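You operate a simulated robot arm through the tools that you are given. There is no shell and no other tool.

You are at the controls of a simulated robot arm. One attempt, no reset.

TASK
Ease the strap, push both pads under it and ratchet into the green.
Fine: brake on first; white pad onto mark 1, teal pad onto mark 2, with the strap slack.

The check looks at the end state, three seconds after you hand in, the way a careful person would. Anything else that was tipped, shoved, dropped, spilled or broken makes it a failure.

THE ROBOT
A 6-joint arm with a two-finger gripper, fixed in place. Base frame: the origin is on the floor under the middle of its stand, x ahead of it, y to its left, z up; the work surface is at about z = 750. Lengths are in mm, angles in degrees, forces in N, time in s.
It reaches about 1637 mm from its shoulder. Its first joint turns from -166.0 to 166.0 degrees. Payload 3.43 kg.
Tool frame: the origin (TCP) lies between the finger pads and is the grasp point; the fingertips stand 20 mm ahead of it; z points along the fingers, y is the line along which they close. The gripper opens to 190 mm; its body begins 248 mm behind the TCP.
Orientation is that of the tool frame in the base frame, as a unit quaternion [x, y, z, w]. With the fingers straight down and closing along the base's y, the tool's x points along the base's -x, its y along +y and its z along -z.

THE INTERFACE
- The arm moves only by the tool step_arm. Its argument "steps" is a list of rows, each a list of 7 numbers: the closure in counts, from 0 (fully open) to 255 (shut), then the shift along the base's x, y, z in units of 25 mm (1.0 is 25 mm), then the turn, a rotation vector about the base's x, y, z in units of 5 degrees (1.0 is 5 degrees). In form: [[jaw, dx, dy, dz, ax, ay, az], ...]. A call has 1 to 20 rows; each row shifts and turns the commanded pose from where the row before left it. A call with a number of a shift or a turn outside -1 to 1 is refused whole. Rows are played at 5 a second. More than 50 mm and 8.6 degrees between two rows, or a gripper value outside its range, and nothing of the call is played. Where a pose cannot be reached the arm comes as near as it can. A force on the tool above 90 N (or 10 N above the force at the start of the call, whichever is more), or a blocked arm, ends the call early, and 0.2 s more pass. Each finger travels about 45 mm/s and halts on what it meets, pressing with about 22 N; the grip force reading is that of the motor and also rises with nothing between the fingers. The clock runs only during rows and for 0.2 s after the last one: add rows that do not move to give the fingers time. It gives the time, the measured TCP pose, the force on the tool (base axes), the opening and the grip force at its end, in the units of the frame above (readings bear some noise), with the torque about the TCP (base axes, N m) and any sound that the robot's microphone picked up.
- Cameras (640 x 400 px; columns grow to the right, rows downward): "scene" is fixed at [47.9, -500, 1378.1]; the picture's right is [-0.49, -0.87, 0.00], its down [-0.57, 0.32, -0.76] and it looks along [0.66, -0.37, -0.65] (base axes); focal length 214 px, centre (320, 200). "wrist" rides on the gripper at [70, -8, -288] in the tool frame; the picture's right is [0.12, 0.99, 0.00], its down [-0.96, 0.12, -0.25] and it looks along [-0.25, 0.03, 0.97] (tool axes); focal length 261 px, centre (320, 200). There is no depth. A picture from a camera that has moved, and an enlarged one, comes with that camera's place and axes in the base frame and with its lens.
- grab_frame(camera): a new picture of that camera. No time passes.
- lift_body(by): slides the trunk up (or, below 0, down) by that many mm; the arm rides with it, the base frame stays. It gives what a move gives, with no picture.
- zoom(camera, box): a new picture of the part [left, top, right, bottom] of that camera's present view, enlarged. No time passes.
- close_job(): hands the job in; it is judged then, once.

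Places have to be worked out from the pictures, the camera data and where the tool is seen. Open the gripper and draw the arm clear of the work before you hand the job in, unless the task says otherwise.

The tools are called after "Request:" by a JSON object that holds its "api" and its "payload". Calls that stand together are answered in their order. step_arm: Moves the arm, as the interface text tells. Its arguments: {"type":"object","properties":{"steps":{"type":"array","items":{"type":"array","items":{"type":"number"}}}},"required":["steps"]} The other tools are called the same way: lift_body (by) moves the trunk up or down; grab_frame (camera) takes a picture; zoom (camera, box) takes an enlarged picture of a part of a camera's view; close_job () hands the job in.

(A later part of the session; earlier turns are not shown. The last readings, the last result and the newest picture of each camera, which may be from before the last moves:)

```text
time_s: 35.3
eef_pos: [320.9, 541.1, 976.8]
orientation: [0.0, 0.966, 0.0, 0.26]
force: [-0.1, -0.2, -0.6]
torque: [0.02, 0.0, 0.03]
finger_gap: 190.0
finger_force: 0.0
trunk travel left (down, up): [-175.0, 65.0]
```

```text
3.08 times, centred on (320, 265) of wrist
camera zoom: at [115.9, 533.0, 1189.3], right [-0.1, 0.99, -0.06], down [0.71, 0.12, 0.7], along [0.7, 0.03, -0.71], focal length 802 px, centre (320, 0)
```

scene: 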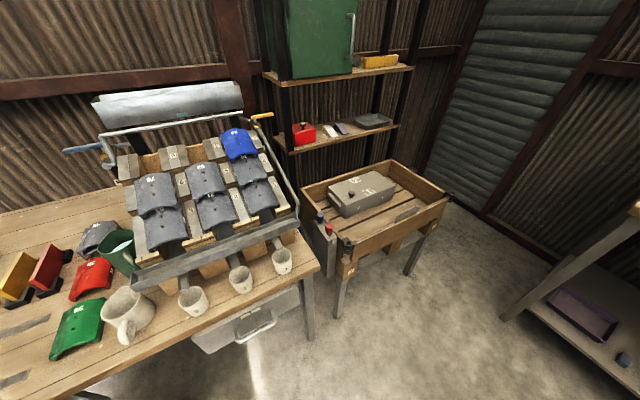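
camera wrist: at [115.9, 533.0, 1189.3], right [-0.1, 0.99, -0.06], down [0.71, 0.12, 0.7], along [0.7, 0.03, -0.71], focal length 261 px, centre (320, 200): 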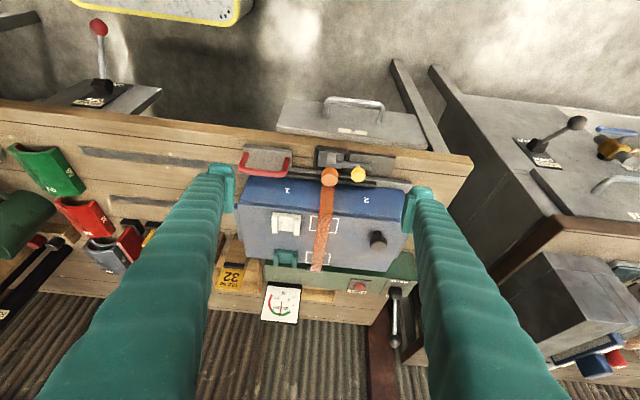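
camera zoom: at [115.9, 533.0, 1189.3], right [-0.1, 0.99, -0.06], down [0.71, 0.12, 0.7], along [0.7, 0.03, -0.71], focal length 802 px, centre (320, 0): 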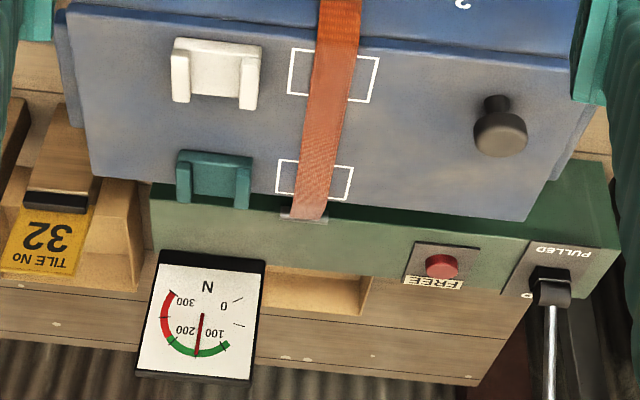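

No name on the orange/yellow latch, while the panel (FREE button near (754,686,851), lever, gauge, strap slot) is the tensioner. I'll straighten up and fly over the crate to inspect the marks from above on the way to the button.

Request:
{"api": "step_arm", "payload": {"steps": [[0, 0.4, 0, 1, 0, 1, 0], [0, 0.4, 0, 1, 0, 1, 0], [0, 0.6, 0, 1, 0, 1, 0], [0, 1, 0, 0, 0, 1, 0], [0, 1, 0, 0, 0, 1, 0], [0, 1, 0, 0, 0, 1, 0], [0, 1, 0, 0, 0, 0, 0], [0, 1, 0, 0, 0, 0, 0], [0, 1, 0, 0, 0, 0, 0], [0, 1, 0, 0, 0, 0, 0], [0, 1, 0, 0, 0, 0, 0], [0, 0, 0, 0, 0, 0, 0]]}}

Request:
{"api": "grab_frame", "payload": {"camera": "wrist"}}

Request:
{"api": "zoom", "payload": {"camera": "wrist", "box": [240, 90, 400, 190]}}

```text
time_s: 37.9
eef_pos: [555.9, 541.5, 1051.2]
orientation: [0.0, 1.0, -0.001, 0.001]
force: [-0.2, 0.1, 0.0]
torque: [-0.03, -0.01, 0.0]
finger_gap: 189.9
finger_force: 0.0
trunk travel left (down, up): [-175.0, 65.0]
```

```text
taken
camera wrist: at [484.7, 533.7, 1339.0], right [-0.12, 0.99, 0.0], down [0.96, 0.12, 0.25], along [0.25, 0.03, -0.97], focal length 261 px, centre (320, 200)
```

wrist: 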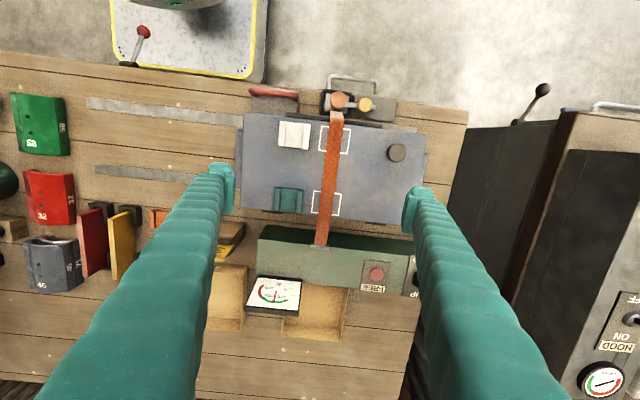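

```text
4.00 times, centred on (320, 140) of wrist
camera zoom: at [484.7, 533.7, 1339.0], right [-0.12, 0.99, 0.0], down [0.96, 0.12, 0.25], along [0.25, 0.03, -0.97], focal length 1043 px, centre (320, 440)
```

zoom: 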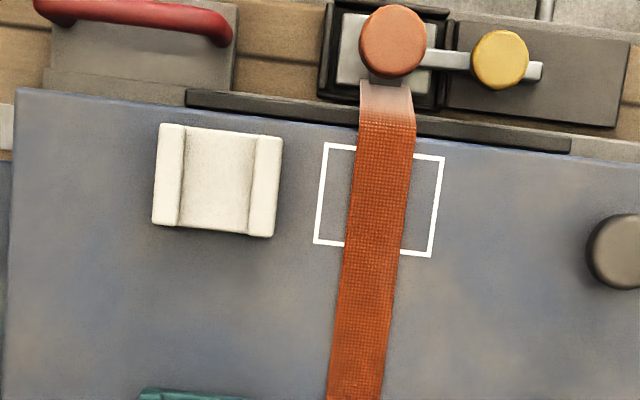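

No digits are visible in the squares; the digits 1 and 2 are on the crate's front face only. I'll tilt the tool backwards (+40° about y) from beyond the crate to see its rear face and the marks from the other side.

Request:
{"api": "step_arm", "payload": {"steps": [[0, 1, 0.1, 0, 0, 1, 0], [0, 1, 0.1, 0, 0, 1, 0], [0, 1, 0.1, 0, 0, 1, 0], [0, 1, 0.1, 0, 0, 1, 0], [0, 1, 0.1, -0.3, 0, 1, 0], [0, 1, 0.1, -0.4, 0, 1, 0], [0, 0.6, 0, -0.4, 0, 1, 0], [0, 0.6, 0, -0.4, 0, 1, 0], [0, 0, 0, 0, 0, 0, 0]]}}

Request:
{"api": "grab_frame", "payload": {"camera": "wrist"}}

```text
time_s: 39.9
eef_pos: [674.5, 531.1, 949.1]
orientation: [0.002, 0.942, 0.005, -0.335]
force: [-0.1, -0.6, 0.3]
torque: [0.0, 0.05, -0.02]
finger_gap: 190.1
finger_force: 0.1
out of reach, approached as far as the arm can: row 6, 7, 8
trunk travel left (down, up): [-175.0, 65.0]
```

```text
taken
camera wrist: at [801.8, 520.0, 1216.2], right [-0.09, 0.99, 0.08], down [0.9, 0.11, -0.41], along [-0.42, 0.04, -0.91], focal length 261 px, centre (320, 200)
```

wrist: 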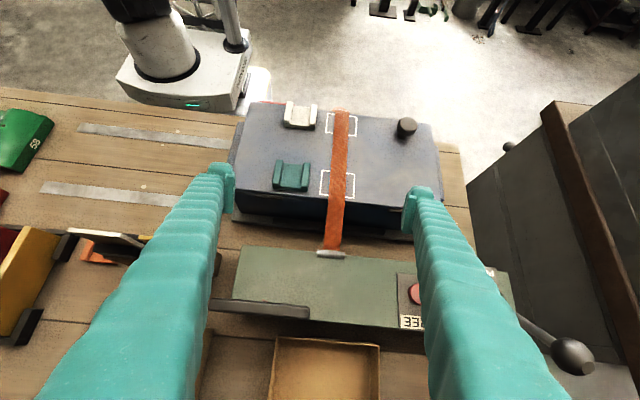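

The tilt stopped just short of the request but the view is good. Zooming on the crate's top and rear.

Request:
{"api": "zoom", "payload": {"camera": "wrist", "box": [225, 90, 450, 230]}}

Request:
{"api": "zoom", "payload": {"camera": "wrist", "box": [225, 170, 425, 295]}}

Request:
{"api": "zoom", "payload": {"camera": "wrist", "box": [270, 100, 390, 210]}}

```text
2.84 times, centred on (338, 160) of wrist
camera zoom: at [801.8, 520.0, 1216.2], right [-0.09, 0.99, 0.08], down [0.9, 0.11, -0.41], along [-0.42, 0.04, -0.91], focal length 741 px, centre (270, 314)
```

zoom: 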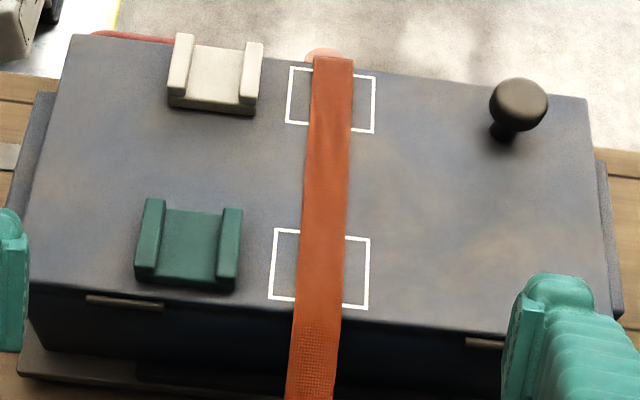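

```text
3.20 times, centred on (325, 232) of wrist
camera zoom: at [801.8, 520.0, 1216.2], right [-0.09, 0.99, 0.08], down [0.9, 0.11, -0.41], along [-0.42, 0.04, -0.91], focal length 834 px, centre (304, 96)
```

zoom: 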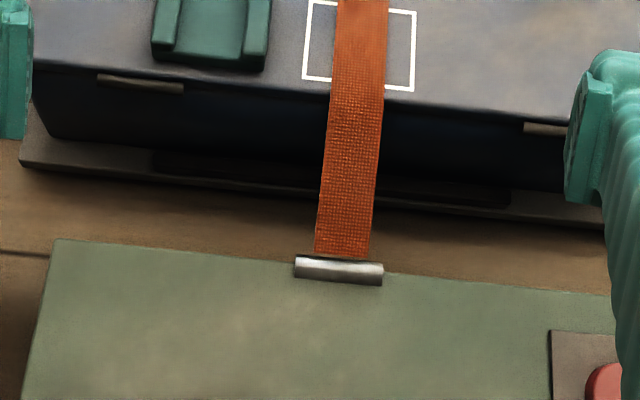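

```text
3.64 times, centred on (330, 155) of wrist
camera zoom: at [801.8, 520.0, 1216.2], right [-0.09, 0.99, 0.08], down [0.9, 0.11, -0.41], along [-0.42, 0.04, -0.91], focal length 948 px, centre (284, 364)
```

zoom: 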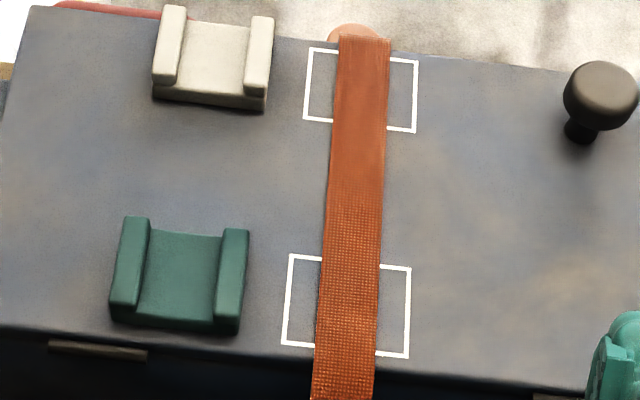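

Nothing is written on the rear; the pads are saddle-shaped channels lying beside the marks, white by the near mark and teal by the far one. I'll straighten up, rise and close the fingers above the FREE button at (754,686).

Request:
{"api": "step_arm", "payload": {"steps": [[0, 0, 0, 1, 0, -0.98, 0], [0, 0, 0, 1, 0, -0.98, 0], [0, 0, 0, 1, 0, -0.98, 0], [0, 0, 0, 1, 0, -0.98, 0], [0, 0, 0, 0.3, 0, -0.98, 0], [0, 0, 0, 0, 0, -0.98, 0], [0, 0, 0, 0, 0, -0.98, 0], [0, 0, 0, 0, 0, -0.98, 0], [0, 0, 0, 0, 0, 0, 0]]}}

```text
time_s: 41.9
eef_pos: [675.5, 531.9, 1056.7]
orientation: [-0.001, 1.0, -0.001, -0.005]
force: [0.6, -0.3, 0.6]
torque: [0.01, -0.01, -0.01]
finger_gap: 190.1
finger_force: 0.1
trunk travel left (down, up): [-175.0, 65.0]
```

Straight again. Moving over the button with closing fingers, then down to about 30 mm above it.

Request:
{"api": "step_arm", "payload": {"steps": [[255, 0.45, 0.88, 0, 0, -0.115, 0], [255, 0.45, 0.88, 0, 0, 0, 0], [255, 0.45, 0.88, 0, 0, 0, 0], [255, 0.45, 0.88, 0, 0, 0, 0], [255, 0.45, 0.88, 0, 0, 0, 0], [255, 0.45, 0.88, 0, 0, 0, 0], [255, 0.44, 0.88, 0, 0, 0, 0], [255, 0, 0, 0, 0, 0, 0], [255, 0, 0, -1, 0, 0, 0], [255, 0, 0, -1, 0, 0, 0], [255, 0, 0, -1, 0, 0, 0], [255, 0, 0, -1, 0, 0, 0], [255, 0, 0, -1, 0, 0, 0], [255, 0, 0, 0, 0, 0, 0]]}}

Request:
{"api": "grab_frame", "payload": {"camera": "wrist"}}

Request:
{"api": "zoom", "payload": {"camera": "wrist", "box": [230, 130, 420, 250]}}

```text
time_s: 44.9
eef_pos: [753.5, 685.2, 932.9]
orientation: [0.001, 1.0, 0.0, -0.001]
force: [0.8, 0.2, -0.2]
torque: [-0.01, -0.02, -0.01]
finger_gap: 0.0
finger_force: 22.2
trunk travel left (down, up): [-175.0, 65.0]
```

```text
taken
camera wrist: at [683.4, 678.3, 1219.2], right [-0.12, 0.99, 0.0], down [0.96, 0.12, 0.25], along [0.24, 0.03, -0.97], focal length 261 px, centre (320, 200)
```

wrist: 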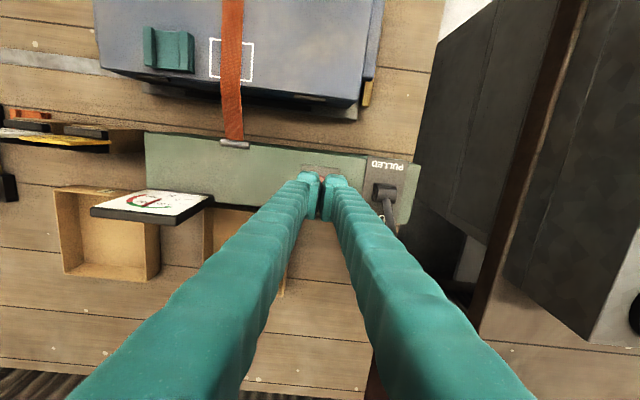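

```text
3.33 times, centred on (325, 190) of wrist
camera zoom: at [683.4, 678.3, 1219.2], right [-0.12, 0.99, 0.0], down [0.96, 0.12, 0.25], along [0.24, 0.03, -0.97], focal length 869 px, centre (303, 233)
```

zoom: 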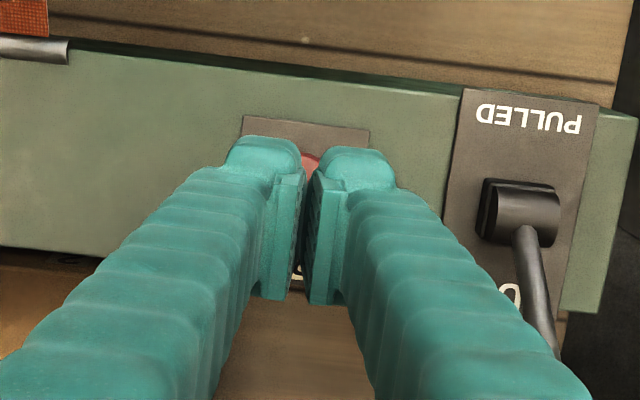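

The tips are over the button and the gauge is readable at left. Going down and pressing in small steps.

Request:
{"api": "step_arm", "payload": {"steps": [[255, 0, 0, -1, 0, 0, 0], [255, 0, 0, -0.9, 0, 0, 0], [255, 0, 0, -0.2, 0, 0, 0], [255, 0, 0, -0.2, 0, 0, 0], [255, 0, 0, -0.15, 0, 0, 0]]}}

Request:
{"api": "zoom", "payload": {"camera": "wrist", "box": [40, 100, 440, 300]}}

```text
time_s: 46.1
eef_pos: [753.4, 686.1, 870.7]
orientation: [0.0, 1.0, 0.0, -0.001]
force: [0.2, -0.7, 2.0]
torque: [0.0, 0.02, 0.0]
finger_gap: 6.1
finger_force: 34.7
trunk travel left (down, up): [-175.0, 65.0]
```

```text
1.60 times, centred on (240, 200) of wrist
camera zoom: at [683.2, 678.3, 1157.8], right [-0.12, 0.99, 0.0], down [0.96, 0.12, 0.25], along [0.24, 0.03, -0.97], focal length 417 px, centre (448, 200)
```

zoom: 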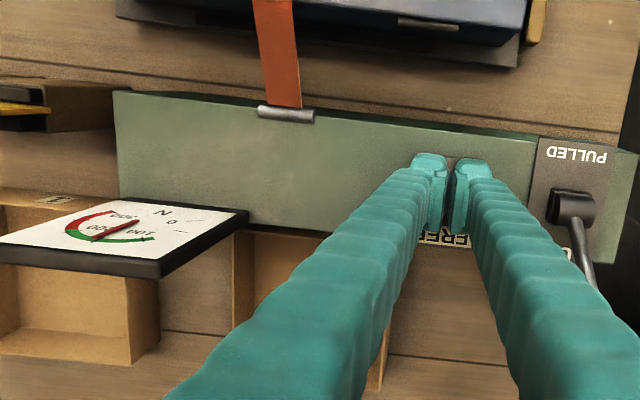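

The fingers got wedged 6 mm apart, as the button sits exactly at the seam between them. I'll back off, shift 14 mm in −y so one fingertip is centred on the button, and press again.

Request:
{"api": "step_arm", "payload": {"steps": [[255, 0, 0, 0.5, 0, 0, 0], [255, 0, -0.56, 0, 0, 0, 0], [255, 0, 0, 0, 0, 0, 0]]}}

Request:
{"api": "zoom", "payload": {"camera": "wrist", "box": [40, 100, 440, 300]}}

```text
time_s: 46.9
eef_pos: [751.9, 672.4, 882.4]
orientation: [0.0, 1.0, 0.0, -0.001]
force: [-0.5, -0.6, -0.4]
torque: [0.0, 0.0, 0.01]
finger_gap: 0.1
finger_force: 35.1
trunk travel left (down, up): [-175.0, 65.0]
```

```text
1.60 times, centred on (240, 200) of wrist
camera zoom: at [683.0, 664.5, 1170.2], right [-0.12, 0.99, 0.0], down [0.96, 0.12, 0.25], along [0.24, 0.03, -0.97], focal length 417 px, centre (448, 200)
```

zoom: 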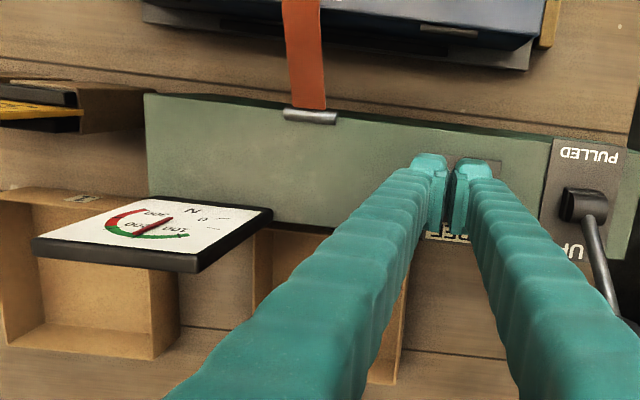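

Gauge still reads about 150 N. Pressing now with one fingertip.

Request:
{"api": "step_arm", "payload": {"steps": [[255, 0, 0, -0.4, 0, 0, 0], [255, 0, 0, -0.15, 0, 0, 0], [255, 0, 0, -0.15, 0, 0, 0], [255, 0, 0, 0, 0, 0, 0]]}}

Request:
{"api": "zoom", "payload": {"camera": "wrist", "box": [40, 100, 440, 300]}}

```text
time_s: 47.9
eef_pos: [753.3, 671.7, 866.5]
orientation: [0.001, 1.0, 0.0, -0.001]
force: [-1.0, -0.5, 5.3]
torque: [0.05, 0.0, -0.02]
finger_gap: 0.0
finger_force: 34.6
trunk travel left (down, up): [-175.0, 65.0]
heard: click
```

```text
1.60 times, centred on (240, 200) of wrist
camera zoom: at [683.1, 664.0, 1153.5], right [-0.12, 0.99, 0.0], down [0.96, 0.12, 0.25], along [0.24, 0.03, -0.97], focal length 417 px, centre (448, 200)
```

zoom: 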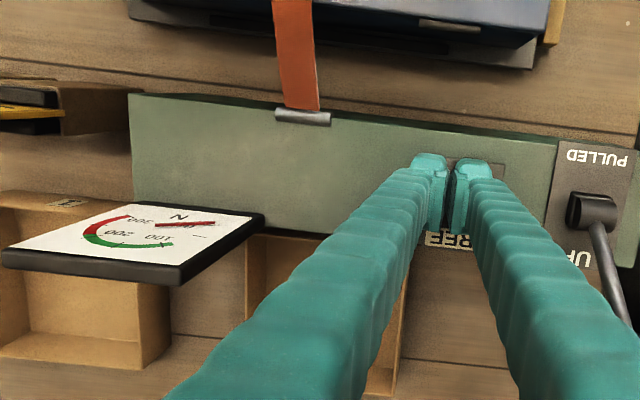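

A click, and the needle dropped to 0: FREE eases the strap. Lifting off and looking at the slack strap over the crate.

Request:
{"api": "step_arm", "payload": {"steps": [[255, 0, 0, 0.5, 0, 0, 0], [255, 0, 0, 1, 0, 0, 0], [255, 0, 0, 1, 0, 0, 0], [255, 0, 0, 1, 0, 0, 0], [255, 0, 0, 1, 0, 0, 0], [255, 0, 0, 1, 0, 0, 0], [0, -1, -0.6, 0.4, 0, 0, 0], [0, -1, -0.6, 0.4, 0, 0, 0], [0, -1, -0.6, 0.4, 0, 0, 0], [0, -1, -0.6, 0, 0, 0, 0], [0, -1, -0.6, 0, 0, 0, 0], [0, -1, -0.6, 0, 0, 0, 0], [0, -1, -0.6, 0, 0, 0, 0], [0, -1, -0.6, 0, 0, 0, 0], [0, 0, 0, 0, 0, 0, 0], [0, 0, 0, 0, 0, 0, 0]]}}

Request:
{"api": "grab_frame", "payload": {"camera": "wrist"}}

Request:
{"api": "zoom", "payload": {"camera": "wrist", "box": [220, 70, 460, 220]}}

```text
time_s: 51.3
eef_pos: [552.7, 552.3, 1035.2]
orientation: [0.001, 1.0, -0.001, -0.001]
force: [-0.6, -1.0, -0.1]
torque: [0.05, 0.0, 0.02]
finger_gap: 190.1
finger_force: 0.2
trunk travel left (down, up): [-175.0, 65.0]
```

```text
taken
camera wrist: at [483.1, 543.9, 1321.3], right [-0.12, 0.99, 0.0], down [0.96, 0.12, 0.25], along [0.24, 0.03, -0.97], focal length 261 px, centre (320, 200)
```

wrist: 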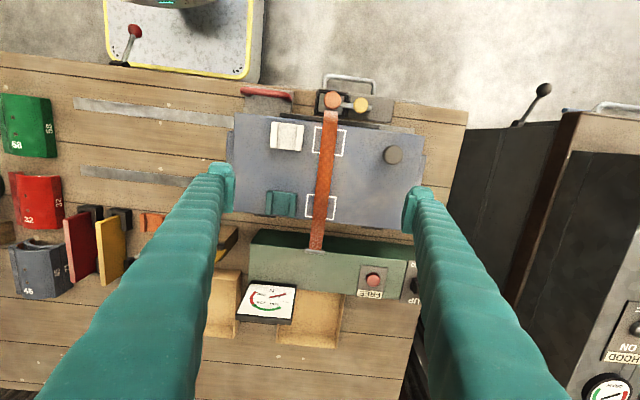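

```text
2.67 times, centred on (340, 145) of wrist
camera zoom: at [483.1, 543.9, 1321.3], right [-0.12, 0.99, 0.0], down [0.96, 0.12, 0.25], along [0.24, 0.03, -0.97], focal length 695 px, centre (267, 347)
```

zoom: 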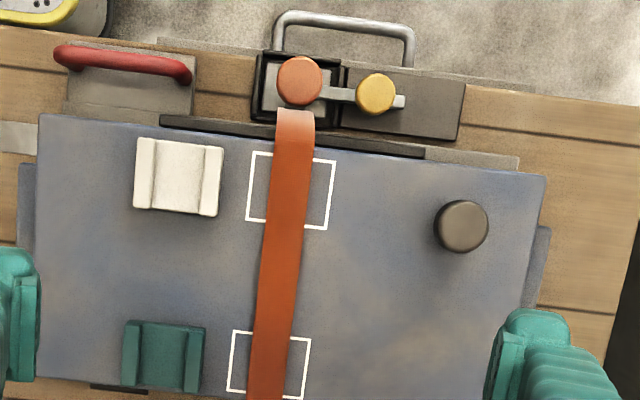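

The gauge holds 0 and the strap has lifted off the lid. Marks come out at (495,561) and (609,561), pads at about (494.5,491) and (608,492), so each needs a straight push of ~70 mm in +y. I'll turn the tool −90° about z so that the closed fingers make a broad pusher along x with the camera looking back at the strap.

Request:
{"api": "step_arm", "payload": {"steps": [[255, -0.13, -0.35, 0, 0, 0, -1], [255, -0.13, -0.35, 0, 0, 0, -1], [255, -0.13, -0.35, 0, 0, 0, -1], [255, -0.13, -0.35, 0, 0, 0, -1], [255, -0.13, -0.35, 0, 0, 0, -1], [255, -0.13, -0.35, 0, 0, 0, -1], [255, -0.13, -0.35, 0, 0, 0, -1], [255, -0.13, -0.35, 0, 0, 0, -1], [255, -0.13, -0.35, 0, 0, 0, -1], [255, -0.13, -0.35, 0, 0, 0, -1], [255, -0.13, -0.35, 0, 0, 0, -1], [255, -0.13, -0.35, 0, 0, 0, -1], [255, -0.13, -0.35, 0, 0, 0, -1], [255, -0.13, -0.35, 0, 0, 0, -1], [255, -0.13, 0, 0, 0, 0, -1], [255, -0.13, 0, 0, 0, 0, -1], [255, -0.13, 0, 0, 0, 0, -1], [255, -0.13, 0, 0, 0, 0, -1], [255, 0, 0, 0, 0, 0, 0]]}}

Request:
{"api": "grab_frame", "payload": {"camera": "wrist"}}

```text
time_s: 55.3
eef_pos: [495.8, 429.0, 1032.9]
orientation: [0.707, 0.707, 0.001, 0.0]
force: [-0.2, 0.4, -0.3]
torque: [-0.03, -0.02, -0.04]
finger_gap: 0.1
finger_force: 22.1
trunk travel left (down, up): [-175.0, 65.0]
```

```text
taken
camera wrist: at [487.8, 498.6, 1320.4], right [0.99, 0.12, 0.0], down [0.12, -0.96, 0.25], along [0.03, -0.24, -0.97], focal length 261 px, centre (320, 200)
```

wrist: 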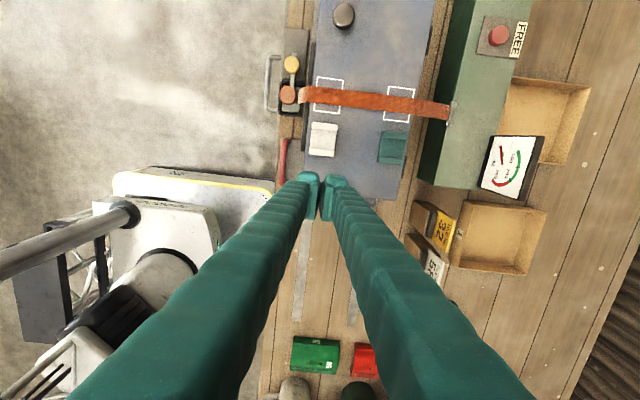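

The view now shows the strap, pads and marks unobstructed ahead of the fingers. Zooming to judge strap height and pad positions.

Request:
{"api": "zoom", "payload": {"camera": "wrist", "box": [270, 60, 470, 185]}}

Request:
{"api": "zoom", "payload": {"camera": "wrist", "box": [460, 120, 560, 220]}}

```text
3.20 times, centred on (370, 122) of wrist
camera zoom: at [487.8, 498.6, 1320.4], right [0.99, 0.12, 0.0], down [0.12, -0.96, 0.25], along [0.03, -0.24, -0.97], focal length 834 px, centre (160, 448)
```

zoom: 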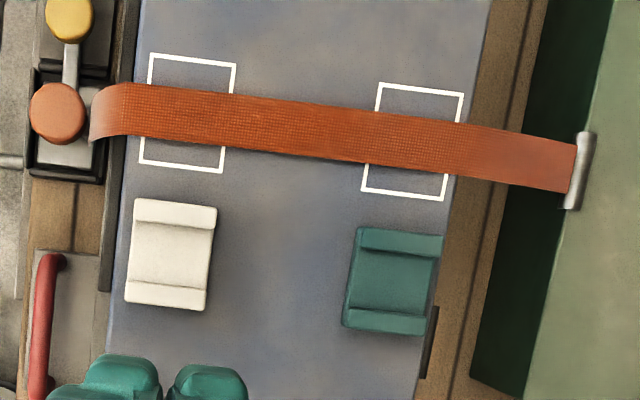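

```text
4.00 times, centred on (510, 170) of wrist
camera zoom: at [487.8, 498.6, 1320.4], right [0.99, 0.12, 0.0], down [0.12, -0.96, 0.25], along [0.03, -0.24, -0.97], focal length 1043 px, centre (-440, 320)
```

zoom: 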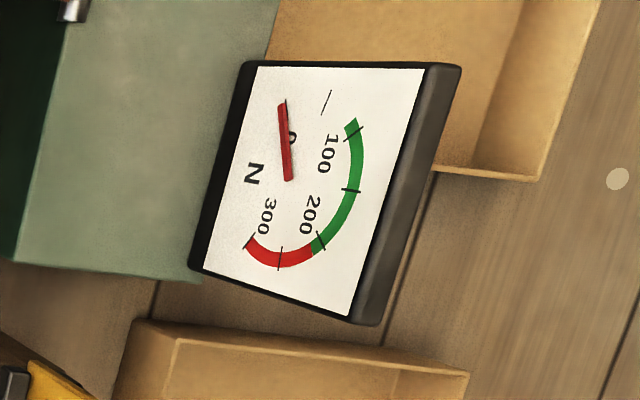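

The gauge reads 0 and the strap bows between its ends. To measure the strap's height by parallax I'll move 200 mm further +y and 55 mm in +x at the same height and look back.

Request:
{"api": "step_arm", "payload": {"steps": [[255, 0.28, 1, 0, 0, 0, 0], [255, 0.28, 1, 0, 0, 0, 0], [255, 0.28, 1, 0, 0, 0, 0], [255, 0.28, 1, 0, 0, 0, 0], [255, 0.28, 1, 0, 0, 0, 0], [255, 0.28, 1, 0, 0, 0, 0], [255, 0.28, 1, 0, 0, 0, 0], [255, 0.28, 1, 0, 0, 0, 0], [255, 0, 0, 0, 0, 0, 0]]}}

Request:
{"api": "grab_frame", "payload": {"camera": "wrist"}}

Request:
{"api": "zoom", "payload": {"camera": "wrist", "box": [220, 150, 460, 300]}}

```text
time_s: 57.3
eef_pos: [553.3, 629.2, 1032.4]
orientation: [0.707, 0.707, 0.0, -0.001]
force: [0.4, 0.3, -0.1]
torque: [-0.09, 0.06, -0.01]
finger_gap: 0.1
finger_force: 22.1
trunk travel left (down, up): [-175.0, 65.0]
```

```text
taken
camera wrist: at [544.3, 699.2, 1318.9], right [0.99, 0.12, 0.0], down [0.12, -0.96, 0.25], along [0.03, -0.24, -0.97], focal length 261 px, centre (320, 200)
```

wrist: 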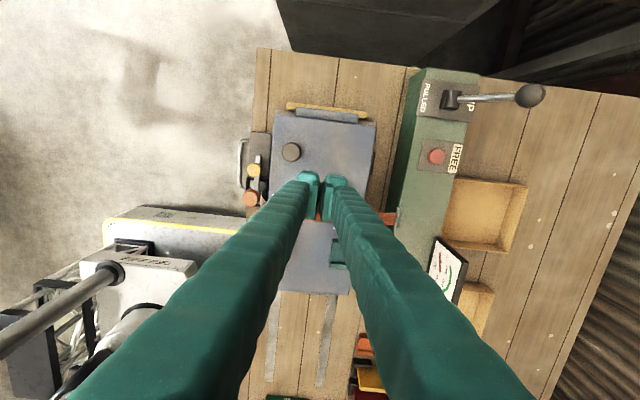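

```text
2.67 times, centred on (340, 225) of wrist
camera zoom: at [544.3, 699.2, 1318.9], right [0.99, 0.12, 0.0], down [0.12, -0.96, 0.25], along [0.03, -0.24, -0.97], focal length 695 px, centre (267, 133)
```

zoom: 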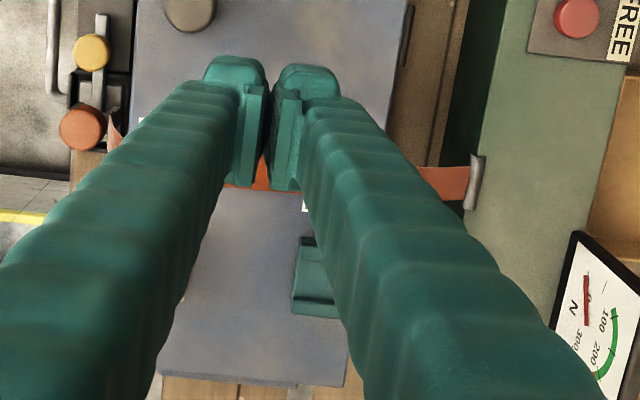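

The closed fingers hide the strap here; opening them at this height is safe and will clear the view.

Request:
{"api": "step_arm", "payload": {"steps": [[0, 0, 0, 0, 0, 0, 0], [0, 0, 0, 0, 0, 0, 0], [0, 0, 0, 0, 0, 0, 0], [0, 0, 0, 0, 0, 0, 0], [0, 0, 0, 0, 0, 0, 0], [0, 0, 0, 0, 0, 0, 0], [0, 0, 0, 0, 0, 0, 0], [0, 0, 0, 0, 0, 0, 0], [0, 0, 0, 0, 0, 0, 0], [0, 0, 0, 0, 0, 0, 0], [0, 0, 0, 0, 0, 0, 0]]}}

Request:
{"api": "zoom", "payload": {"camera": "wrist", "box": [220, 150, 460, 300]}}

```text
time_s: 59.7
eef_pos: [552.2, 628.8, 1032.8]
orientation: [0.708, 0.706, 0.001, -0.001]
force: [0.2, -0.4, -0.4]
torque: [0.02, -0.01, -0.02]
finger_gap: 190.1
finger_force: 0.1
trunk travel left (down, up): [-175.0, 65.0]
```

```text
2.67 times, centred on (340, 225) of wrist
camera zoom: at [544.0, 698.8, 1319.1], right [0.99, 0.12, 0.0], down [0.12, -0.96, 0.25], along [0.03, -0.24, -0.97], focal length 695 px, centre (267, 133)
```

zoom: 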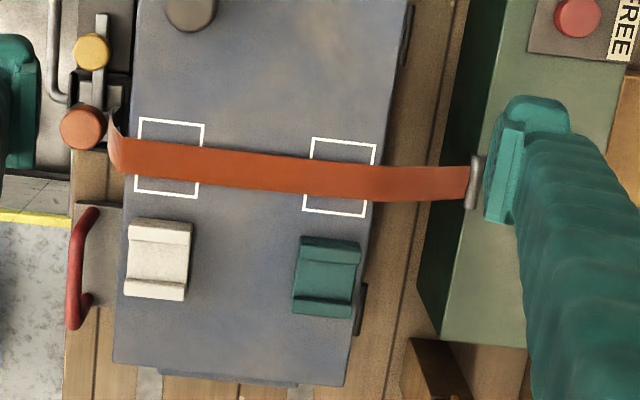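

By parallax the slack strap lies only ~5 mm above the lid, so the pads will lift it as they go in. Next: close, move beside the white pad's −y side at (494.5,432) and descend toward the lid.

Request:
{"api": "step_arm", "payload": {"steps": [[255, -0.289, -0.985, 0, 0, 0, 0], [255, -0.289, -0.985, 0, 0, 0, 0], [255, -0.289, -0.985, 0, 0, 0, 0], [255, -0.289, -0.985, 0, 0, 0, 0], [255, -0.289, -0.985, 0, 0, 0, 0], [255, -0.289, -0.985, 0, 0, 0, 0], [255, -0.289, -0.985, 0, 0, 0, 0], [255, -0.289, -0.985, 0, 0, 0, 0], [255, 0, 0, -1, 0, 0, 0], [255, 0, 0, -1, 0, 0, 0], [255, 0, 0, -1, 0, 0, 0], [255, 0, 0, -1, 0, 0, 0], [255, 0, 0, 0, 0, 0, 0], [255, 0, 0, 0, 0, 0, 0]]}}

Request:
{"api": "grab_frame", "payload": {"camera": "wrist"}}

Request:
{"api": "zoom", "payload": {"camera": "wrist", "box": [230, 60, 430, 210]}}

```text
time_s: 62.7
eef_pos: [493.8, 432.6, 933.2]
orientation: [0.707, 0.707, 0.001, -0.001]
force: [0.3, -0.6, 0.3]
torque: [0.03, -0.01, 0.05]
finger_gap: 0.2
finger_force: 22.4
trunk travel left (down, up): [-175.0, 65.0]
```

```text
taken
camera wrist: at [485.4, 501.9, 1220.4], right [0.99, 0.12, 0.0], down [0.12, -0.96, 0.25], along [0.03, -0.24, -0.97], focal length 261 px, centre (320, 200)
```

wrist: 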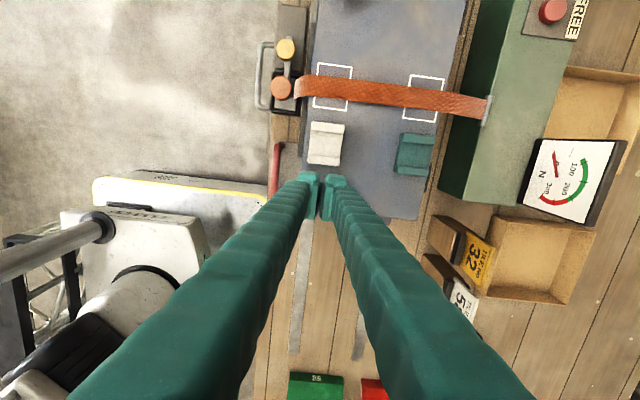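

```text
2.67 times, centred on (330, 135) of wrist
camera zoom: at [485.4, 501.9, 1220.4], right [0.99, 0.12, 0.0], down [0.12, -0.96, 0.25], along [0.03, -0.24, -0.97], focal length 695 px, centre (293, 373)
```

zoom: 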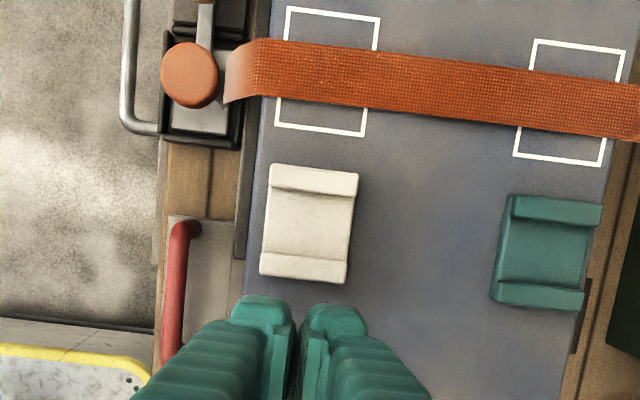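

Finger pair and white pad line up along +y. Descending: tips are at ~913, lid estimated ~870; I'll go to ~880 and then feel for the lid.

Request:
{"api": "step_arm", "payload": {"steps": [[255, 0.02, 0, -0.6, 0, 0, 0], [255, 0, 0, -0.6, 0, 0, 0], [255, 0, 0, 0, 0, 0, 0]]}}

Request:
{"api": "step_arm", "payload": {"steps": [[255, 0, 0, -0.12, 0, 0, 0], [255, 0, 0, -0.12, 0, 0, 0]]}}

Request:
{"api": "zoom", "payload": {"camera": "wrist", "box": [230, 60, 430, 210]}}

```text
time_s: 63.5
eef_pos: [494.9, 431.5, 903.7]
orientation: [0.707, 0.708, 0.002, -0.001]
force: [0.0, 0.0, 0.4]
torque: [-0.02, 0.01, -0.03]
finger_gap: 0.0
finger_force: 22.3
trunk travel left (down, up): [-175.0, 65.0]
```

```text
time_s: 64.1
eef_pos: [495.4, 432.3, 896.9]
orientation: [0.707, 0.707, -0.001, -0.001]
force: [-0.5, 0.3, 0.0]
torque: [0.01, -0.03, -0.01]
finger_gap: 0.0
finger_force: 22.4
trunk travel left (down, up): [-175.0, 65.0]
```

```text
2.67 times, centred on (330, 135) of wrist
camera zoom: at [486.5, 501.9, 1184.4], right [0.99, 0.12, 0.0], down [0.12, -0.96, 0.25], along [0.03, -0.24, -0.97], focal length 695 px, centre (293, 373)
```

zoom: 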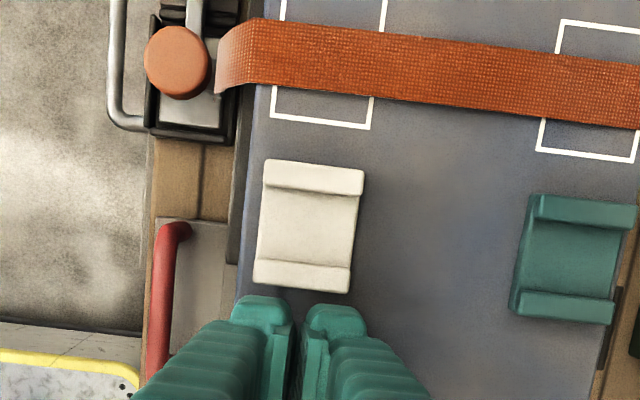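

No contact yet with the tips at ~877. Two or three more 2.5 mm steps.

Request:
{"api": "step_arm", "payload": {"steps": [[255, 0, 0, -0.1, 0, 0, 0], [255, 0, 0, -0.1, 0, 0, 0]]}}

Request:
{"api": "step_arm", "payload": {"steps": [[255, 0, 0, -0.1, 0, 0, 0]]}}

```text
time_s: 64.7
eef_pos: [495.7, 431.7, 891.2]
orientation: [0.707, 0.707, 0.0, -0.001]
force: [0.9, 0.5, -0.9]
torque: [-0.03, -0.01, -0.01]
finger_gap: 0.0
finger_force: 21.5
trunk travel left (down, up): [-175.0, 65.0]
```

```text
time_s: 65.1
eef_pos: [494.0, 432.6, 890.0]
orientation: [0.708, 0.707, 0.001, -0.001]
force: [0.7, 0.5, -0.2]
torque: [-0.02, -0.04, -0.02]
finger_gap: 0.1
finger_force: 21.4
trunk travel left (down, up): [-175.0, 65.0]
```

Still free at tips ≈870. Continuing to feel downwards.

Request:
{"api": "step_arm", "payload": {"steps": [[255, 0, 0, -0.1, 0, 0, 0]]}}

Request:
{"api": "step_arm", "payload": {"steps": [[255, 0, 0, -0.1, 0, 0, 0]]}}

Request:
{"api": "step_arm", "payload": {"steps": [[255, 0, 0, -0.1, 0, 0, 0]]}}

Request:
{"api": "zoom", "payload": {"camera": "wrist", "box": [230, 60, 430, 210]}}

```text
time_s: 65.5
eef_pos: [494.5, 431.1, 888.4]
orientation: [0.707, 0.707, 0.001, 0.0]
force: [-0.9, -0.4, 6.9]
torque: [-0.06, 0.0, 0.03]
finger_gap: 6.2
finger_force: 21.7
trunk travel left (down, up): [-175.0, 65.0]
```

```text
time_s: 65.9
eef_pos: [493.8, 432.0, 888.3]
orientation: [0.707, 0.707, 0.002, -0.001]
force: [-0.9, -0.8, 30.4]
torque: [-0.09, -0.09, 0.1]
finger_gap: 6.1
finger_force: 22.2
trunk travel left (down, up): [-175.0, 65.0]
```

```text
time_s: 66.3
eef_pos: [494.2, 432.2, 886.1]
orientation: [0.707, 0.707, 0.004, 0.0]
force: [-0.5, 0.3, 63.2]
torque: [-0.19, -0.33, -0.11]
finger_gap: 6.4
finger_force: 22.2
trunk travel left (down, up): [-175.0, 65.0]
```

```text
2.67 times, centred on (330, 135) of wrist
camera zoom: at [485.1, 500.8, 1173.5], right [0.99, 0.12, 0.0], down [0.12, -0.96, 0.24], along [0.03, -0.24, -0.97], focal length 695 px, centre (293, 373)
```

zoom: 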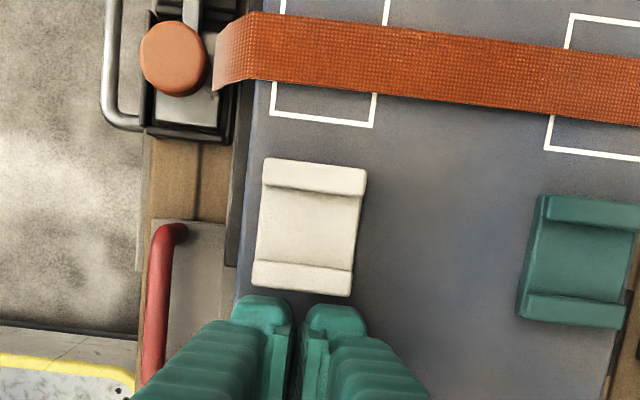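

The lid is at z ≈ 868 (contact began with TCP at ~888). I'll lift so the tips are ~6 mm above the lid, then advance in +y toward the white pad.

Request:
{"api": "step_arm", "payload": {"steps": [[255, 0, 0, 0.25, 0, 0, 0], [255, 0, 0, 0.25, 0, 0, 0], [255, 0, 0, 0, 0, 0, 0], [255, 0, 0, 0, 0, 0, 0]]}}

Request:
{"api": "step_arm", "payload": {"steps": [[255, 0, 0.2, 0, 0, 0, 0], [255, 0, 0.2, 0, 0, 0, 0], [255, 0, 0.2, 0, 0, 0, 0], [255, 0, 0.2, 0, 0, 0, 0]]}}

Request:
{"api": "zoom", "payload": {"camera": "wrist", "box": [230, 60, 430, 210]}}

```text
time_s: 67.3
eef_pos: [495.9, 431.6, 894.6]
orientation: [0.707, 0.707, -0.001, -0.001]
force: [0.4, -0.5, -0.4]
torque: [0.0, 0.0, -0.03]
finger_gap: 0.0
finger_force: 21.8
trunk travel left (down, up): [-175.0, 65.0]
```

```text
time_s: 68.3
eef_pos: [494.9, 451.3, 895.1]
orientation: [0.707, 0.707, 0.001, 0.0]
force: [-0.4, 0.0, -0.1]
torque: [-0.01, 0.0, 0.01]
finger_gap: 0.0
finger_force: 21.9
trunk travel left (down, up): [-175.0, 65.0]
```

```text
2.67 times, centred on (330, 135) of wrist
camera zoom: at [486.2, 521.6, 1182.7], right [0.99, 0.12, 0.0], down [0.12, -0.96, 0.25], along [0.03, -0.24, -0.97], focal length 695 px, centre (293, 373)
```

zoom: 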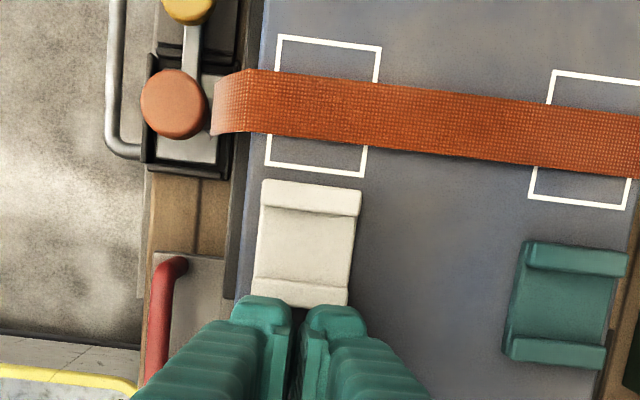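

The pad is moving with the fingers without notable force. Continue pushing 20 mm and watch it go under the strap.

Request:
{"api": "step_arm", "payload": {"steps": [[255, 0, 0.2, 0, 0, 0, 0], [255, 0, 0.2, 0, 0, 0, 0], [255, 0, 0.2, 0, 0, 0, 0], [255, 0, 0.2, 0, 0, 0, 0]]}}

Request:
{"api": "zoom", "payload": {"camera": "wrist", "box": [230, 60, 430, 210]}}

```text
time_s: 69.3
eef_pos: [495.3, 472.9, 895.8]
orientation: [0.707, 0.707, 0.001, -0.001]
force: [0.4, -0.1, -0.2]
torque: [0.02, -0.03, -0.02]
finger_gap: 0.1
finger_force: 22.0
trunk travel left (down, up): [-175.0, 65.0]
```

```text
2.67 times, centred on (330, 135) of wrist
camera zoom: at [486.1, 542.1, 1182.2], right [0.99, 0.12, 0.0], down [0.12, -0.96, 0.25], along [0.03, -0.24, -0.97], focal length 695 px, centre (293, 373)
```

zoom: 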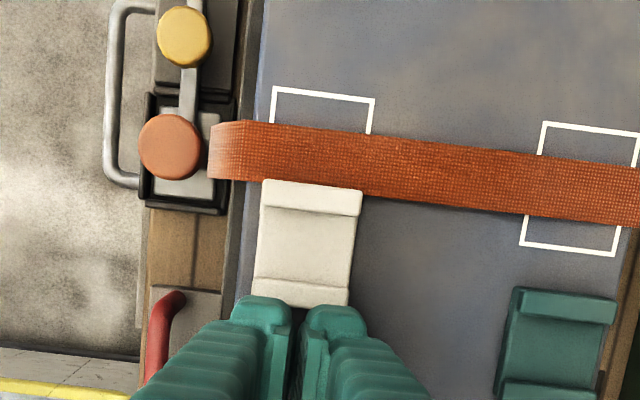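

The leading ridge has reached the strap's edge. Pushing another 10 mm and checking that it slides underneath.

Request:
{"api": "step_arm", "payload": {"steps": [[255, 0, 0.2, 0, 0, 0, 0], [255, 0, 0.2, 0, 0, 0, 0]]}}

Request:
{"api": "zoom", "payload": {"camera": "wrist", "box": [230, 60, 430, 210]}}

```text
time_s: 69.9
eef_pos: [494.7, 481.9, 894.3]
orientation: [0.708, 0.706, 0.001, -0.001]
force: [0.3, -1.0, 0.3]
torque: [0.04, 0.01, 0.02]
finger_gap: 5.9
finger_force: 22.1
trunk travel left (down, up): [-175.0, 65.0]
```

```text
2.67 times, centred on (330, 135) of wrist
camera zoom: at [486.1, 551.6, 1182.4], right [0.99, 0.12, 0.0], down [0.12, -0.96, 0.25], along [0.03, -0.24, -0.97], focal length 695 px, centre (293, 373)
```

zoom: 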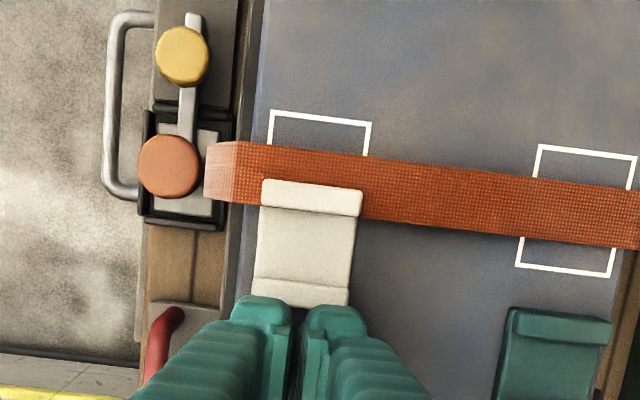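

The pad's leading ridge appears in front of (above) the strap rather than beneath it. I'll stop and inspect this closely before going any further.

Request:
{"api": "zoom", "payload": {"camera": "wrist", "box": [290, 100, 390, 180]}}

Request:
{"api": "grab_frame", "payload": {"camera": "wrist"}}

```text
5.00 times, centred on (340, 140) of wrist
camera zoom: at [486.1, 551.6, 1182.4], right [0.99, 0.12, 0.0], down [0.12, -0.96, 0.25], along [0.03, -0.24, -0.97], focal length 1303 px, centre (220, 500)
```

zoom: 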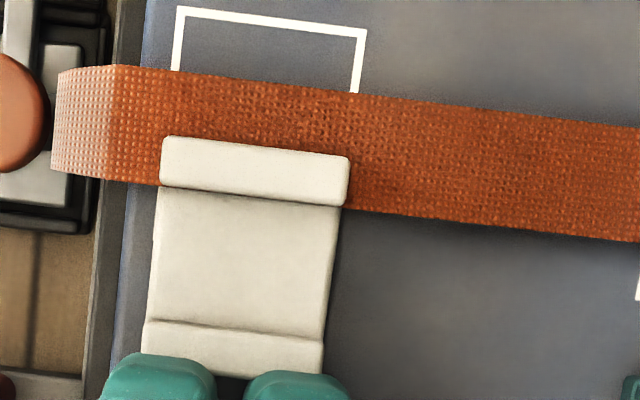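

```text
taken
camera wrist: at [486.1, 551.6, 1182.4], right [0.99, 0.12, 0.0], down [0.12, -0.96, 0.25], along [0.03, -0.24, -0.97], focal length 261 px, centre (320, 200)
```

wrist: 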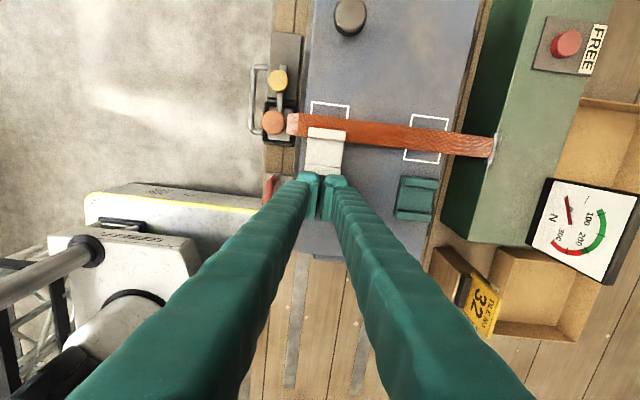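

The strap isn't displaced and the force stays near zero, with the pad flat. I'll push on 5 mm at a time and watch the strap and the pad.

Request:
{"api": "step_arm", "payload": {"steps": [[255, 0, 0.2, 0, 0, 0, 0], [255, 0, 0, 0, 0, 0, 0]]}}

Request:
{"api": "zoom", "payload": {"camera": "wrist", "box": [290, 100, 390, 180]}}

```text
time_s: 70.5
eef_pos: [494.5, 487.1, 895.1]
orientation: [0.707, 0.708, 0.001, 0.0]
force: [0.8, -0.1, 0.3]
torque: [0.01, 0.03, 0.02]
finger_gap: 6.0
finger_force: 22.0
trunk travel left (down, up): [-175.0, 65.0]
```

```text
5.00 times, centred on (340, 140) of wrist
camera zoom: at [486.0, 556.7, 1182.1], right [0.99, 0.12, 0.0], down [0.12, -0.96, 0.25], along [0.03, -0.24, -0.97], focal length 1303 px, centre (220, 500)
```

zoom: 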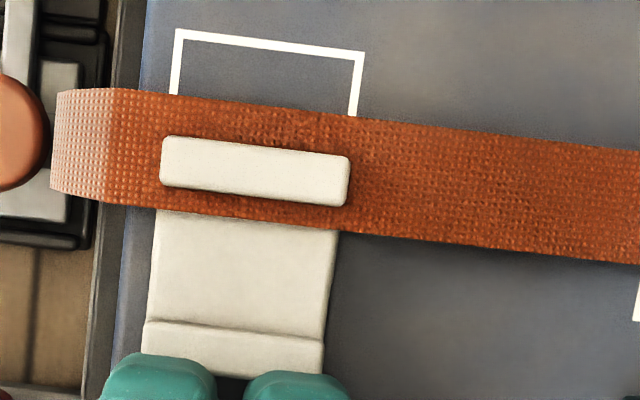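

Now it is clear: the strap lies over the pad's channel floor while the ridge pokes past it, and the pad slides freely. Pushing a further 18 mm.

Request:
{"api": "step_arm", "payload": {"steps": [[255, 0, 0.18, 0, 0, 0, 0], [255, 0, 0.18, 0, 0, 0, 0], [255, 0, 0.18, 0, 0, 0, 0], [255, 0, 0.18, 0, 0, 0, 0], [255, 0, 0, 0, 0, 0, 0]]}}

Request:
{"api": "zoom", "payload": {"camera": "wrist", "box": [290, 100, 390, 180]}}

```text
time_s: 71.7
eef_pos: [494.3, 505.9, 895.5]
orientation: [0.707, 0.708, 0.0, -0.001]
force: [-0.3, -0.7, -0.1]
torque: [0.01, -0.04, -0.02]
finger_gap: 0.0
finger_force: 22.1
trunk travel left (down, up): [-175.0, 65.0]
```

```text
5.00 times, centred on (340, 140) of wrist
camera zoom: at [486.6, 575.2, 1181.9], right [0.99, 0.12, 0.0], down [0.12, -0.96, 0.25], along [0.03, -0.24, -0.97], focal length 1303 px, centre (220, 500)
```

zoom: 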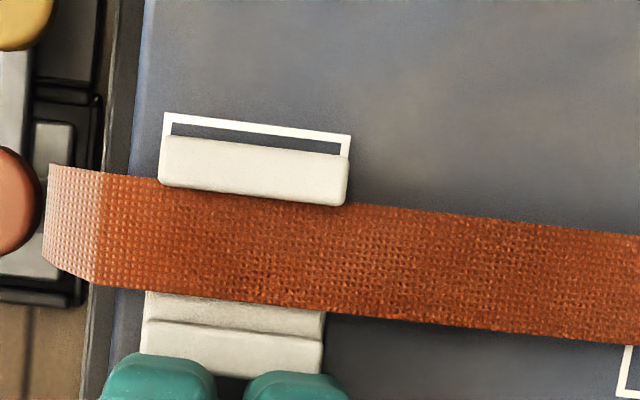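

By projection the pad now spans y ≈ 530.6–580 (centre 555), mark centre ≈ 561. A final 5.5 mm push puts it on the mark.

Request:
{"api": "step_arm", "payload": {"steps": [[255, 0, 0.12, 0, 0, 0, 0], [255, 0, 0.1, 0, 0, 0, 0], [255, 0, 0, 0, 0, 0, 0]]}}

Request:
{"api": "zoom", "payload": {"camera": "wrist", "box": [290, 100, 390, 180]}}

```text
time_s: 72.5
eef_pos: [495.2, 511.2, 895.1]
orientation: [0.706, 0.708, 0.0, 0.0]
force: [0.2, -0.1, 0.3]
torque: [0.02, 0.02, -0.01]
finger_gap: 5.8
finger_force: 22.1
trunk travel left (down, up): [-175.0, 65.0]
```

```text
5.00 times, centred on (340, 140) of wrist
camera zoom: at [486.5, 580.5, 1181.9], right [0.99, 0.12, 0.0], down [0.12, -0.96, 0.25], along [0.03, -0.24, -0.97], focal length 1303 px, centre (220, 500)
```

zoom: 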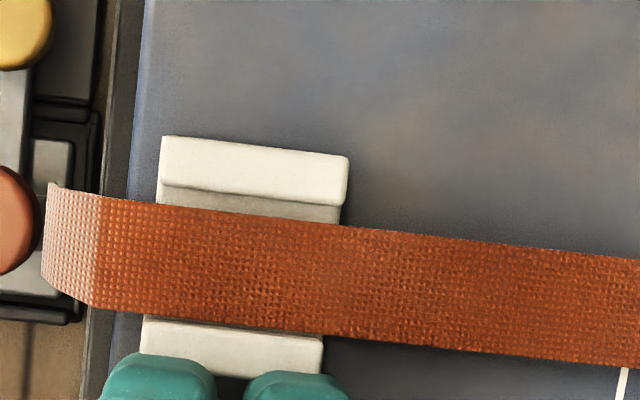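

The mark is now fully hidden on the +y side and the strap lies in the channel. Backing off in −y to check the other side.

Request:
{"api": "step_arm", "payload": {"steps": [[255, 0, -0.4, 0, 0, 0, 0], [255, 0, -0.8, 0, 0, 0, 0], [255, 0, -1, 0, 0, 0, 0], [255, 0, -1, 0, 0, 0, 0], [255, 0, 0, 1, 0, 0, 0], [255, 0, 0, 1, 0, 0, 0], [255, 0, 0, 0, 0, 0, 0]]}}

Request:
{"api": "grab_frame", "payload": {"camera": "wrist"}}

Request:
{"api": "zoom", "payload": {"camera": "wrist", "box": [270, 50, 450, 170]}}

```text
time_s: 74.1
eef_pos: [494.7, 429.7, 943.5]
orientation: [0.708, 0.707, 0.0, -0.002]
force: [-0.1, 0.3, 0.2]
torque: [0.02, -0.01, 0.0]
finger_gap: 0.1
finger_force: 22.0
trunk travel left (down, up): [-175.0, 65.0]
```

```text
taken
camera wrist: at [485.9, 500.4, 1231.7], right [0.99, 0.12, 0.0], down [0.12, -0.96, 0.25], along [0.03, -0.24, -0.97], focal length 261 px, centre (320, 200)
```

wrist: 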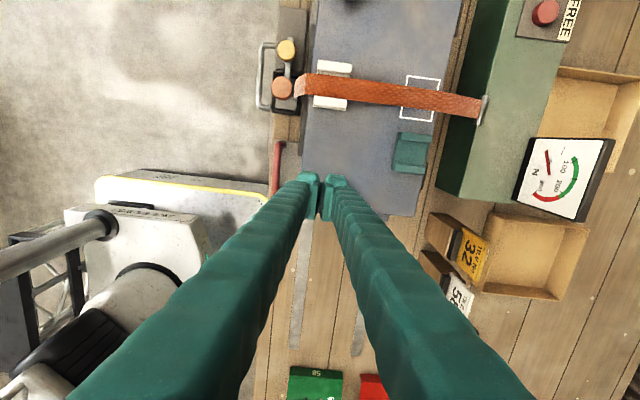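

```text
3.33 times, centred on (360, 110) of wrist
camera zoom: at [485.9, 500.4, 1231.7], right [0.99, 0.12, 0.0], down [0.12, -0.96, 0.25], along [0.03, -0.24, -0.97], focal length 869 px, centre (187, 500)
```

zoom: 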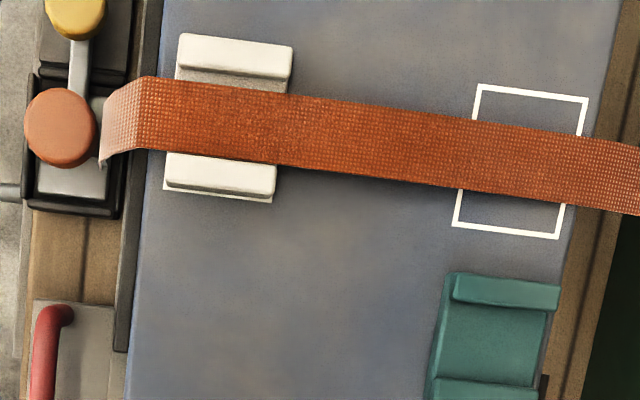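

White pad sits on mark 1 within a couple of mm. Now shift +114 mm in x to line up behind the teal pad (x ≈ 608.5), go down to the same pushing height and push in +y.

Request:
{"api": "step_arm", "payload": {"steps": [[255, 0.92, 0, 0, 0, 0, 0], [255, 0.91, 0, 0, 0, 0, 0], [255, 0.91, 0, 0, 0, 0, 0], [255, 0.91, 0, 0, 0, 0, 0], [255, 0.91, 0, 0, 0, 0, 0], [255, 0, 0, 0, 0, 0, 0], [255, 0, 0, -1, 0, 0, 0], [255, 0, 0, -0.9, 0, 0, 0], [255, 0, 0, 0, 0, 0, 0]]}}

Request:
{"api": "zoom", "payload": {"camera": "wrist", "box": [230, 60, 430, 210]}}

```text
time_s: 76.1
eef_pos: [608.3, 430.2, 897.3]
orientation: [0.706, 0.708, 0.001, -0.001]
force: [0.6, -0.2, -0.5]
torque: [-0.01, 0.03, -0.02]
finger_gap: 0.1
finger_force: 22.0
trunk travel left (down, up): [-175.0, 65.0]
```

```text
2.67 times, centred on (330, 135) of wrist
camera zoom: at [600.3, 500.5, 1184.3], right [0.99, 0.12, 0.0], down [0.12, -0.96, 0.25], along [0.03, -0.24, -0.97], focal length 695 px, centre (293, 373)
```

zoom: 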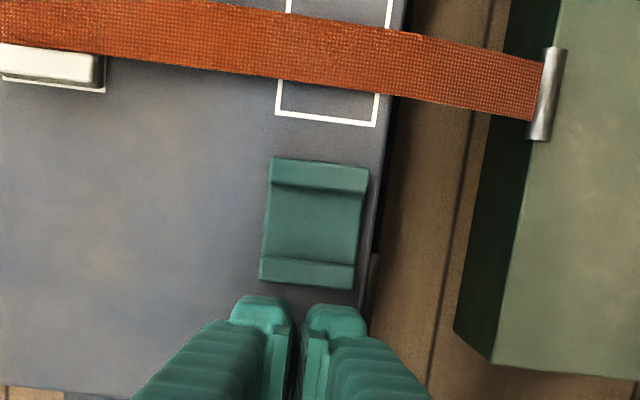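

Well aligned behind the teal pad. Lowering 2 mm and pushing +y in stages.

Request:
{"api": "step_arm", "payload": {"steps": [[255, 0, 0.2, -0.08, 0, 0, 0], [255, 0, 0.2, 0, 0, 0, 0], [255, 0, 0.2, 0, 0, 0, 0], [255, 0, 0.2, 0, 0, 0, 0], [255, 0, 0.2, 0, 0, 0, 0], [255, 0, 0.2, 0, 0, 0, 0], [255, 0, 0.2, 0, 0, 0, 0], [255, 0, 0.2, 0, 0, 0, 0]]}}

Request:
{"api": "zoom", "payload": {"camera": "wrist", "box": [230, 60, 430, 210]}}

```text
time_s: 77.9
eef_pos: [607.3, 470.0, 895.4]
orientation: [0.707, 0.707, 0.001, -0.001]
force: [-0.4, -0.4, -0.7]
torque: [-0.01, 0.0, -0.04]
finger_gap: 6.1
finger_force: 22.4
trunk travel left (down, up): [-175.0, 65.0]
```

```text
2.67 times, centred on (330, 135) of wrist
camera zoom: at [600.4, 540.2, 1182.3], right [0.99, 0.12, 0.0], down [0.12, -0.96, 0.25], along [0.03, -0.24, -0.97], focal length 695 px, centre (293, 373)
```

zoom: 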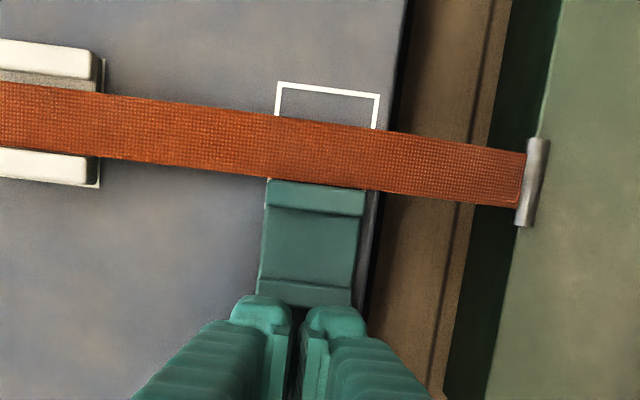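

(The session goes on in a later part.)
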